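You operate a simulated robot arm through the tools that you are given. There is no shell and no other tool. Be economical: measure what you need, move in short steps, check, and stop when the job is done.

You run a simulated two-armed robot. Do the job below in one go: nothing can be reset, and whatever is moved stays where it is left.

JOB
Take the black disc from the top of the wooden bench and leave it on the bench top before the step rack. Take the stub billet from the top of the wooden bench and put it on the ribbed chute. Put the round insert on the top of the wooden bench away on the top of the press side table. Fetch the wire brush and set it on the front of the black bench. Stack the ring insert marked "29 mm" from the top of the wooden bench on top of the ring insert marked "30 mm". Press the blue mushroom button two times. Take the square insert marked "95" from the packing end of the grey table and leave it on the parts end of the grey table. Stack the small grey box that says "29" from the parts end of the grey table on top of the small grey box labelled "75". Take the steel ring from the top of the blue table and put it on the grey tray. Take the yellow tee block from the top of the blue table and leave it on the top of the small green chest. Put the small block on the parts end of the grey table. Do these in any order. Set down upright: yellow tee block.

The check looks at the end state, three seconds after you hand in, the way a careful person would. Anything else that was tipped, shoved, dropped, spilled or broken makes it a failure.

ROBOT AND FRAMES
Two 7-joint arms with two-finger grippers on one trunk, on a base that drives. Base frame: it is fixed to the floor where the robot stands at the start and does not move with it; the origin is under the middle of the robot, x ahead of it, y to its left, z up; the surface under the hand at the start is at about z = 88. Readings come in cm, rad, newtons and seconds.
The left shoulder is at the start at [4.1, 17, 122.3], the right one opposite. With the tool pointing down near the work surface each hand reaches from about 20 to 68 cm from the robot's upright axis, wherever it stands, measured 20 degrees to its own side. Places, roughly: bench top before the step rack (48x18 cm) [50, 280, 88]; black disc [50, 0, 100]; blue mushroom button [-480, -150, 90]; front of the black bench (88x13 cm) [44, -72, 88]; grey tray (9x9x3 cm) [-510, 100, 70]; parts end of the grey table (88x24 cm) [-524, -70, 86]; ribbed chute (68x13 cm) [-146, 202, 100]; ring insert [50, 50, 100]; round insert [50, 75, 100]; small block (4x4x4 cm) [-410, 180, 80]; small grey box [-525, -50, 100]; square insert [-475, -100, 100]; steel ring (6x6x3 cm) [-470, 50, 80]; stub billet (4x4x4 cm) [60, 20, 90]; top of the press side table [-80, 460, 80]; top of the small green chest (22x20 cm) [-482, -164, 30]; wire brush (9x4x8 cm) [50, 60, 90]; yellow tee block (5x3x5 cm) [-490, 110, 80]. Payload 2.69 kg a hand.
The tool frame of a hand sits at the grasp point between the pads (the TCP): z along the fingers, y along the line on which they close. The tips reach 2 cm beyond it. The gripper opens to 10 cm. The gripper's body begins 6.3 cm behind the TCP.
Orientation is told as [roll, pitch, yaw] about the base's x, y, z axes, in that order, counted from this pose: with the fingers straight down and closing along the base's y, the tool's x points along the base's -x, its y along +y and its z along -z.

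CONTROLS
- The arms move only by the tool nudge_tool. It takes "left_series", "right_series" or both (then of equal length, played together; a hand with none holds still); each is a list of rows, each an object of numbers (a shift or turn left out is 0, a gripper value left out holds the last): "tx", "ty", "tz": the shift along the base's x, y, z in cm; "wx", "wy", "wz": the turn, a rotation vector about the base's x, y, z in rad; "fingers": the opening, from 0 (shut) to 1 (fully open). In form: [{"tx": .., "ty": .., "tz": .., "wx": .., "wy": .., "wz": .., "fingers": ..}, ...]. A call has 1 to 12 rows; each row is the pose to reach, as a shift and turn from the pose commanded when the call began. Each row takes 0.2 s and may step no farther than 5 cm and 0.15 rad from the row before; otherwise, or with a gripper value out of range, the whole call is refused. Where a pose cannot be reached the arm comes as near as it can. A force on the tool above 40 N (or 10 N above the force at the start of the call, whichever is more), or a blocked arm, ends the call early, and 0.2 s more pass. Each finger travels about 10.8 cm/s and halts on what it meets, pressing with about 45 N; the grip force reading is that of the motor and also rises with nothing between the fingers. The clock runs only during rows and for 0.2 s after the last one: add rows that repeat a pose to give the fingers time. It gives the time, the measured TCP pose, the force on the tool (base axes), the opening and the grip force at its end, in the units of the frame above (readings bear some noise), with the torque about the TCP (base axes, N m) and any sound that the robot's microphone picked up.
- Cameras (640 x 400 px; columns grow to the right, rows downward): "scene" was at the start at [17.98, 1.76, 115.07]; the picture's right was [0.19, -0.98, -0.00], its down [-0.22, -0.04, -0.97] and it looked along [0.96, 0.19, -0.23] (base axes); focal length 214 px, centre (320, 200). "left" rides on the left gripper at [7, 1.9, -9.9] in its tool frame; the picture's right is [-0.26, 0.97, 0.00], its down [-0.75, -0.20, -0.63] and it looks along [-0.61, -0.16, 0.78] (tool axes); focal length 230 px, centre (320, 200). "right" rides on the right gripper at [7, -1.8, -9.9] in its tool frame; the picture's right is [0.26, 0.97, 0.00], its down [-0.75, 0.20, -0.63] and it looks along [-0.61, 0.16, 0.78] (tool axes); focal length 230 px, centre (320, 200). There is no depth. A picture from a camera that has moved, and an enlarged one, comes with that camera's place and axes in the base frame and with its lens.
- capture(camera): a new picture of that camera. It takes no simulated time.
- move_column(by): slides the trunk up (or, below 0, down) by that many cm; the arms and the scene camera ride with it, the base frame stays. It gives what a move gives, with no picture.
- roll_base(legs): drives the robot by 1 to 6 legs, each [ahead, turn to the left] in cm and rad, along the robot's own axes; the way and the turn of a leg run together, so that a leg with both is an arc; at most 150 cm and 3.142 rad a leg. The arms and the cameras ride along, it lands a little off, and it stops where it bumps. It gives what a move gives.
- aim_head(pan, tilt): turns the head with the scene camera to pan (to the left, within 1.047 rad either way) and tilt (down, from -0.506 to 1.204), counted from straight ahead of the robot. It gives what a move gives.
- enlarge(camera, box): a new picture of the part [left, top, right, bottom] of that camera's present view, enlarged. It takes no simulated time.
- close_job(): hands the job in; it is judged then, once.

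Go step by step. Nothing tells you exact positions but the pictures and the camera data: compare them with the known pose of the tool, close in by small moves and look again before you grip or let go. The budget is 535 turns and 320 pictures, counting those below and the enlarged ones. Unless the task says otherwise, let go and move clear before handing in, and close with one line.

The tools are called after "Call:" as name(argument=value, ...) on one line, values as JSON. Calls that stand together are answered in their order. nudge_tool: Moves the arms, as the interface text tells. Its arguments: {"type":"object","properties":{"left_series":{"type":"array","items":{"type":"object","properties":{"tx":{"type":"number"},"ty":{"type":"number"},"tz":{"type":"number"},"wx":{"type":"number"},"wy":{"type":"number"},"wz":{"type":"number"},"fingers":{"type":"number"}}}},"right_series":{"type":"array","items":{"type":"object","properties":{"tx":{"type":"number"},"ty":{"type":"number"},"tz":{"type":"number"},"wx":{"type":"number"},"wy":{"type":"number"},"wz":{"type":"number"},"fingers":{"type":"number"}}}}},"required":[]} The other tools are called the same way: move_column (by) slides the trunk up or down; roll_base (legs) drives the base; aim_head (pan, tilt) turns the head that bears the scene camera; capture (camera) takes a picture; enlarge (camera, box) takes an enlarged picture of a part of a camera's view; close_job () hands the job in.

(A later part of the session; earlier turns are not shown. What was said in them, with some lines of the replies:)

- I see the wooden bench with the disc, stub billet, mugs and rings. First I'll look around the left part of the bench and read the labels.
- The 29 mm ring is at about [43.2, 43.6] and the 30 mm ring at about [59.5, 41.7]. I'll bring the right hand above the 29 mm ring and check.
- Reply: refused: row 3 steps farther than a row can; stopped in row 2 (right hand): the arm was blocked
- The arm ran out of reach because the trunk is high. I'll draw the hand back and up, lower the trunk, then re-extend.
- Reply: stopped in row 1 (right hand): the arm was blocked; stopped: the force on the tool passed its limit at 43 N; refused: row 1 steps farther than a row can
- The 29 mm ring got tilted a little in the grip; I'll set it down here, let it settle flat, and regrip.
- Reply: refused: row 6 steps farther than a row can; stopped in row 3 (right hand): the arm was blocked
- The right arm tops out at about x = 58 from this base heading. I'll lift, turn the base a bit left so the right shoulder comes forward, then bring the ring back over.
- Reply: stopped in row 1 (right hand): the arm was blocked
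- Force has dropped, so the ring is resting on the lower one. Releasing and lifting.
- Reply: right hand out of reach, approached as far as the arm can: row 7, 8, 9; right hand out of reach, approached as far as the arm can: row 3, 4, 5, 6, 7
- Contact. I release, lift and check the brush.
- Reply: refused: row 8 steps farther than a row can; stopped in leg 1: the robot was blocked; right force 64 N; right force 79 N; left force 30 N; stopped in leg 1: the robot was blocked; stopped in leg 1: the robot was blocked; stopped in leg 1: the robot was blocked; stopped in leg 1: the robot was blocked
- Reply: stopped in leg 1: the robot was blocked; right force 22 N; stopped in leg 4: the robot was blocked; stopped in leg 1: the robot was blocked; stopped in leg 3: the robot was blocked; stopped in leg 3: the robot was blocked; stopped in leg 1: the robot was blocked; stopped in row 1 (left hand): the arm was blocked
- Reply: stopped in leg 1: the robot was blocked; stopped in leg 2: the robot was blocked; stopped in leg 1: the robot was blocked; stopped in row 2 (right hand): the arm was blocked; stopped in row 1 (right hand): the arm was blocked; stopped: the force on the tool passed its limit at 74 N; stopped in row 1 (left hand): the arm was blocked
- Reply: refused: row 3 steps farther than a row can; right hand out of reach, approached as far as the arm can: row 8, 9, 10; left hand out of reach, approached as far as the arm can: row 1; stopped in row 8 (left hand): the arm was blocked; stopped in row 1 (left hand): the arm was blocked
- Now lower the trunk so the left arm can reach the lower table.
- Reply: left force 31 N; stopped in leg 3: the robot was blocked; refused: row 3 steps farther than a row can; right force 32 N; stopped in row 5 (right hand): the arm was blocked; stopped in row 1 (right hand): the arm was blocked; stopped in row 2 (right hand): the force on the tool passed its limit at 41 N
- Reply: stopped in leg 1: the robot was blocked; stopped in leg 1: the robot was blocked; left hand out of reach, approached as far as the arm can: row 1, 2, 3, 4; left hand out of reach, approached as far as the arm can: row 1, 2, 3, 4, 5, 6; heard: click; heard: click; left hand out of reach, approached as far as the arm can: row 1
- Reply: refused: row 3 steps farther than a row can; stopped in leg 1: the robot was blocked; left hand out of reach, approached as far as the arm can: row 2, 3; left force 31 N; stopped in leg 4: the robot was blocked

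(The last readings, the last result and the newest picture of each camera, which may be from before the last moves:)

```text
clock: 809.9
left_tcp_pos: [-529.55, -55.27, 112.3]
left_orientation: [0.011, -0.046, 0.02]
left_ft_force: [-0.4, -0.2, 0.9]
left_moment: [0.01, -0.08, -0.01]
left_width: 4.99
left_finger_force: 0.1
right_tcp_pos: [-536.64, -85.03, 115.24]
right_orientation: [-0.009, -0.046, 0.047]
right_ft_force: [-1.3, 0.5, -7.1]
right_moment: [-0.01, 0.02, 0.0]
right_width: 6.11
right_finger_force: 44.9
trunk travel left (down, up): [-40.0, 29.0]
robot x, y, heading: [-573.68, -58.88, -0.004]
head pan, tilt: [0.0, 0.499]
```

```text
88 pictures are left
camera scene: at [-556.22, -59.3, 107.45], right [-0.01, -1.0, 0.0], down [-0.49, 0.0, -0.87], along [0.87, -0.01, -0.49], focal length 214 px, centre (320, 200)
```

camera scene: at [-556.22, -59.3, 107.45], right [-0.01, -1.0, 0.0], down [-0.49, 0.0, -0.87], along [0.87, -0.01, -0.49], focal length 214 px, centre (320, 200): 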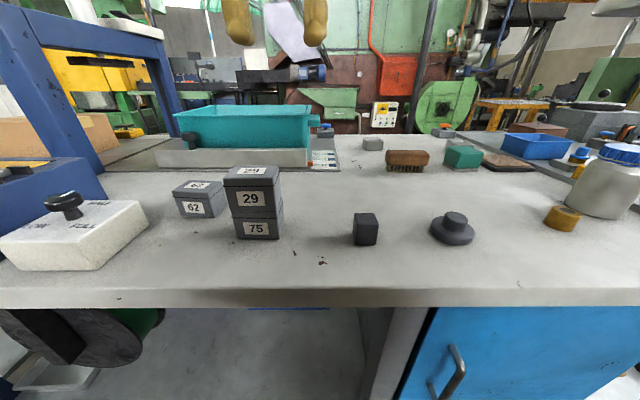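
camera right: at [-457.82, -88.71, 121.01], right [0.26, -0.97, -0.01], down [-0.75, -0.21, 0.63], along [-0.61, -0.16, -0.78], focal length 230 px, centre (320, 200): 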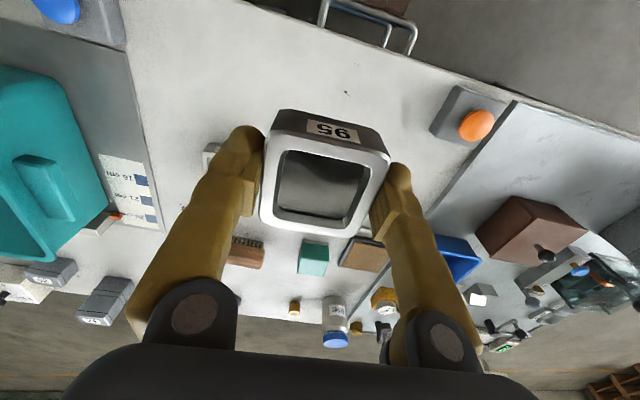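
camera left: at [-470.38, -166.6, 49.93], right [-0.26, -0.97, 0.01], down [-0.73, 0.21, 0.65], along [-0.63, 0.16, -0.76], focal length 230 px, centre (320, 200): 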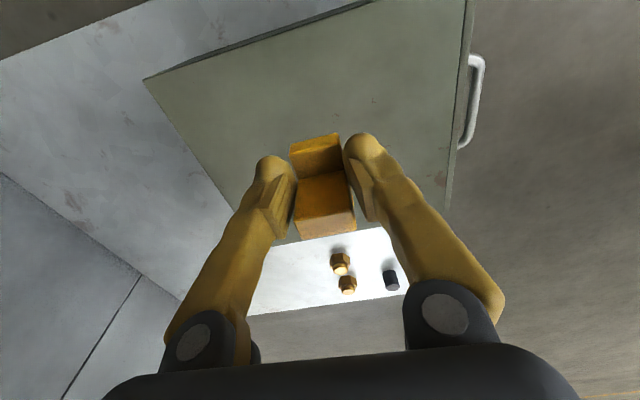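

Call:
nudge_tool(left_series=[{"ty": 1, "tx": -1}, {"ty": 5, "tx": -3}, {"ty": 9, "tx": -5}, {"ty": 13, "tx": -6}, {"ty": 17, "tx": -7}, {"ty": 20, "tx": -7}])

Call:
nudge_tool(right_series=[{"tx": 0.7, "ty": 0.7, "wy": 0.01}, {"tx": 3, "ty": 4, "wy": 0.03}, {"tx": 6, "ty": 7.5, "tz": -1, "wy": 0.046}, {"tx": 9, "ty": 11, "tz": -3, "wy": 0.046}, {"tx": 12, "ty": 14, "tz": -5, "wy": 0.046}, {"tx": 15.4, "ty": 16.8, "tz": -7, "wy": 0.046}, {"tx": 15.4, "ty": 16.8, "tz": -11, "wy": 0.046}, {"tx": 15.4, "ty": 16.8, "tz": -15, "wy": 0.046}, {"tx": 15.4, "ty": 16.8, "tz": -19, "wy": 0.046}, {"tx": 15.4, "ty": 16.8, "tz": -19, "wy": 0.046}])

Call:
capture(camera="scene")

Call:
capture(camera="right")

```text
clock: 811.3
left_tcp_pos: [-536.52, -35.1, 111.45]
left_orientation: [0.011, -0.02, 0.017]
left_ft_force: [0.0, 0.3, -0.6]
left_moment: [0.03, -0.01, 0.02]
left_width: 4.99
left_finger_force: 0.0
right_tcp_pos: [-536.34, -85.03, 115.12]
right_orientation: [-0.013, -0.044, 0.045]
right_ft_force: [0.0, -0.6, -8.8]
right_moment: [-0.01, 0.07, 0.01]
right_width: 6.1
right_finger_force: 45.4
trunk travel left (down, up): [-40.0, 29.0]
robot x, y, heading: [-573.99, -59.49, -0.003]
head pan, tilt: [0.0, 0.499]
```

```text
refused: row 4 steps farther than a row can; nothing moved
```

```text
87 pictures are left
camera scene: at [-555.99, -59.24, 107.41], right [-0.01, -1.0, 0.0], down [-0.49, 0.0, -0.87], along [0.87, -0.01, -0.49], focal length 214 px, centre (320, 200)
```

scene: 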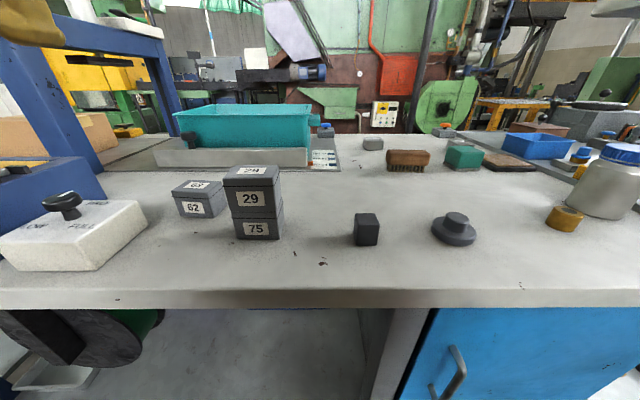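

```text
86 pictures are left
camera right: at [-543.71, -87.25, 124.67], right [-0.3, 0.95, -0.02], down [0.71, 0.24, 0.66], along [0.63, 0.18, -0.75], focal length 230 px, centre (320, 200)
```

right: 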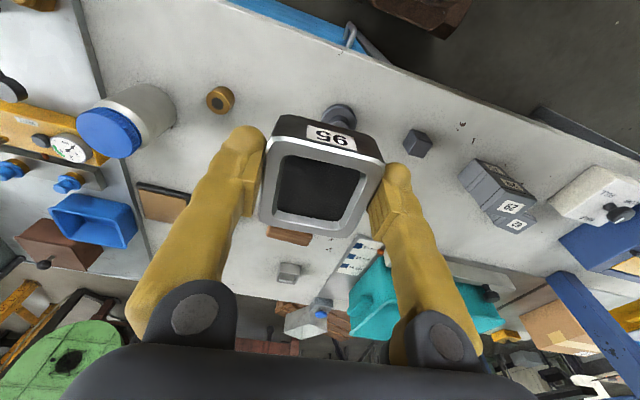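

Call:
nudge_tool(right_series=[{"tx": 0.7, "ty": 0.7, "wy": 0.01}, {"tx": 3, "ty": 3.5, "wy": 0.03}, {"tx": 5.5, "ty": 7, "tz": -1, "wy": 0.046}, {"tx": 8, "ty": 10, "tz": -3, "wy": 0.046}, {"tx": 11, "ty": 13, "tz": -5, "wy": 0.046}, {"tx": 14, "ty": 16, "tz": -7, "wy": 0.046}, {"tx": 15.4, "ty": 17, "tz": -11, "wy": 0.046}, {"tx": 15.4, "ty": 17, "tz": -15, "wy": 0.046}, {"tx": 15.4, "ty": 17, "tz": -19, "wy": 0.046}, {"tx": 15.4, "ty": 17, "tz": -19, "wy": 0.046}])

Call:
capture(camera="scene")

```text
clock: 813.5
left_tcp_pos: [-536.35, -35.09, 111.54]
left_orientation: [0.01, -0.021, 0.019]
left_ft_force: [-0.2, 0.0, 0.6]
left_moment: [0.0, -0.01, 0.03]
left_width: 5.02
left_finger_force: 0.0
right_tcp_pos: [-521.04, -67.89, 96.07]
right_orientation: [-0.008, 0.002, 0.045]
right_ft_force: [-0.4, 0.8, -7.5]
right_moment: [0.0, 0.06, 0.0]
right_width: 6.1
right_finger_force: 45.6
trunk travel left (down, up): [-40.0, 29.0]
robot x, y, heading: [-573.52, -58.93, -0.007]
head pan, tilt: [0.0, 0.499]
```

```text
85 pictures are left
camera scene: at [-555.99, -59.26, 107.42], right [-0.01, -1.0, 0.0], down [-0.49, 0.0, -0.87], along [0.87, -0.01, -0.49], focal length 214 px, centre (320, 200)
```

scene: 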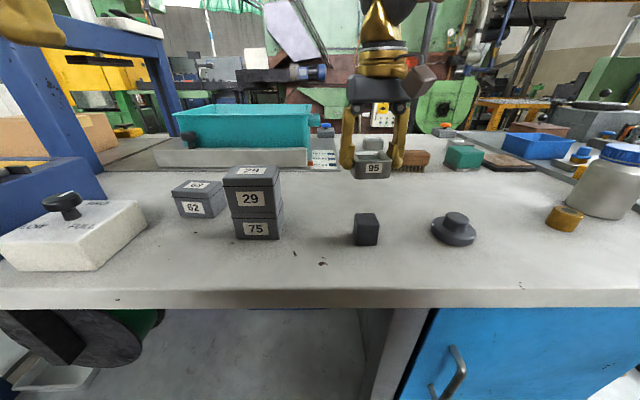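

Call:
nudge_tool(right_series=[{"tx": -0.3, "tz": -1}, {"tx": -1, "tz": -3.5}, {"tx": -1, "tz": -6}, {"tx": -1, "tz": -6.6}, {"tx": -1, "tz": -6.6}])

Call:
nudge_tool(right_series=[{"tz": -0.3}, {"tz": -0.5}, {"tz": -0.5}])

```text
clock: 814.7
left_tcp_pos: [-536.45, -35.29, 111.43]
left_orientation: [0.011, -0.018, 0.019]
left_ft_force: [-0.7, -0.4, -0.2]
left_moment: [0.0, -0.05, -0.02]
left_width: 5.02
left_finger_force: 0.0
right_tcp_pos: [-521.92, -67.9, 89.36]
right_orientation: [-0.008, 0.003, 0.047]
right_ft_force: [0.3, -0.7, -9.2]
right_moment: [0.01, 0.07, -0.03]
right_width: 6.13
right_finger_force: 44.8
trunk travel left (down, up): [-40.0, 29.0]
robot x, y, heading: [-574.2, -59.21, -0.003]
head pan, tilt: [0.0, 0.499]
```

```text
clock: 815.5
left_tcp_pos: [-536.7, -35.21, 111.56]
left_orientation: [0.01, -0.023, 0.02]
left_ft_force: [0.3, 0.1, 0.1]
left_moment: [0.03, 0.0, 0.02]
left_width: 5.01
left_finger_force: 0.0
right_tcp_pos: [-522.17, -67.92, 89.32]
right_orientation: [-0.005, -0.004, 0.044]
right_ft_force: [-0.1, -2.0, 23.8]
right_moment: [0.0, -0.62, -0.04]
right_width: 6.08
right_finger_force: 45.2
trunk travel left (down, up): [-40.0, 29.0]
robot x, y, heading: [-573.83, -59.31, -0.003]
head pan, tilt: [0.0, 0.499]
```

Contact with the table. Releasing and lifting.

Call:
nudge_tool(right_series=[{"tz": 0.2}, {"tz": 0.2, "fingers": 0.8}, {"tz": 0.2, "fingers": 0.8}, {"tz": 2.5, "fingers": 0.8}, {"tz": 6, "fingers": 0.8}, {"tz": 10, "fingers": 0.8}, {"tz": 14, "fingers": 0.8}, {"tz": 18, "fingers": 0.8}, {"tz": 20, "tx": -4, "ty": -2}, {"tz": 20, "tx": -8, "ty": -5}])

Call:
capture(camera="scene")

```text
clock: 817.7
left_tcp_pos: [-536.61, -35.37, 111.56]
left_orientation: [0.011, -0.021, 0.02]
left_ft_force: [-0.6, -0.3, 0.7]
left_moment: [0.03, 0.03, -0.03]
left_width: 4.99
left_finger_force: 0.0
right_tcp_pos: [-530.0, -73.14, 109.07]
right_orientation: [-0.01, 0.001, 0.045]
right_ft_force: [-0.7, -0.7, -0.3]
right_moment: [0.03, 0.02, 0.0]
right_width: 8.01
right_finger_force: 0.1
trunk travel left (down, up): [-40.0, 29.0]
robot x, y, heading: [-573.93, -59.38, -0.008]
head pan, tilt: [0.0, 0.499]
```

```text
84 pictures are left
camera scene: at [-556.06, -59.33, 107.43], right [-0.01, -1.0, 0.0], down [-0.49, 0.0, -0.87], along [0.87, 0.0, -0.49], focal length 214 px, centre (320, 200)
```

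scene: 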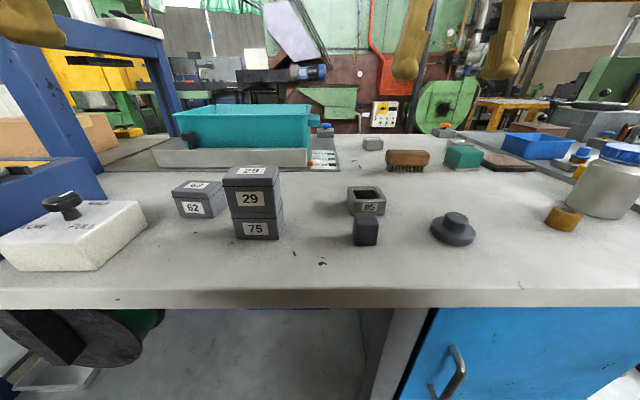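

Every job step is done: the billet, disc, inserts, brush, boxes, ring, tee and block are placed, and the blue button clicked twice. Both hands are empty and clear, so I'm handing in.

Call:
close_job()

```text
The job is handed in.
```

I carried out all eleven parts of the job and handed it in. I saw each piece resting in its place after letting go, the yellow tee is standing upright on the chest, and the blue button at about [-484, -154] clicked twice.
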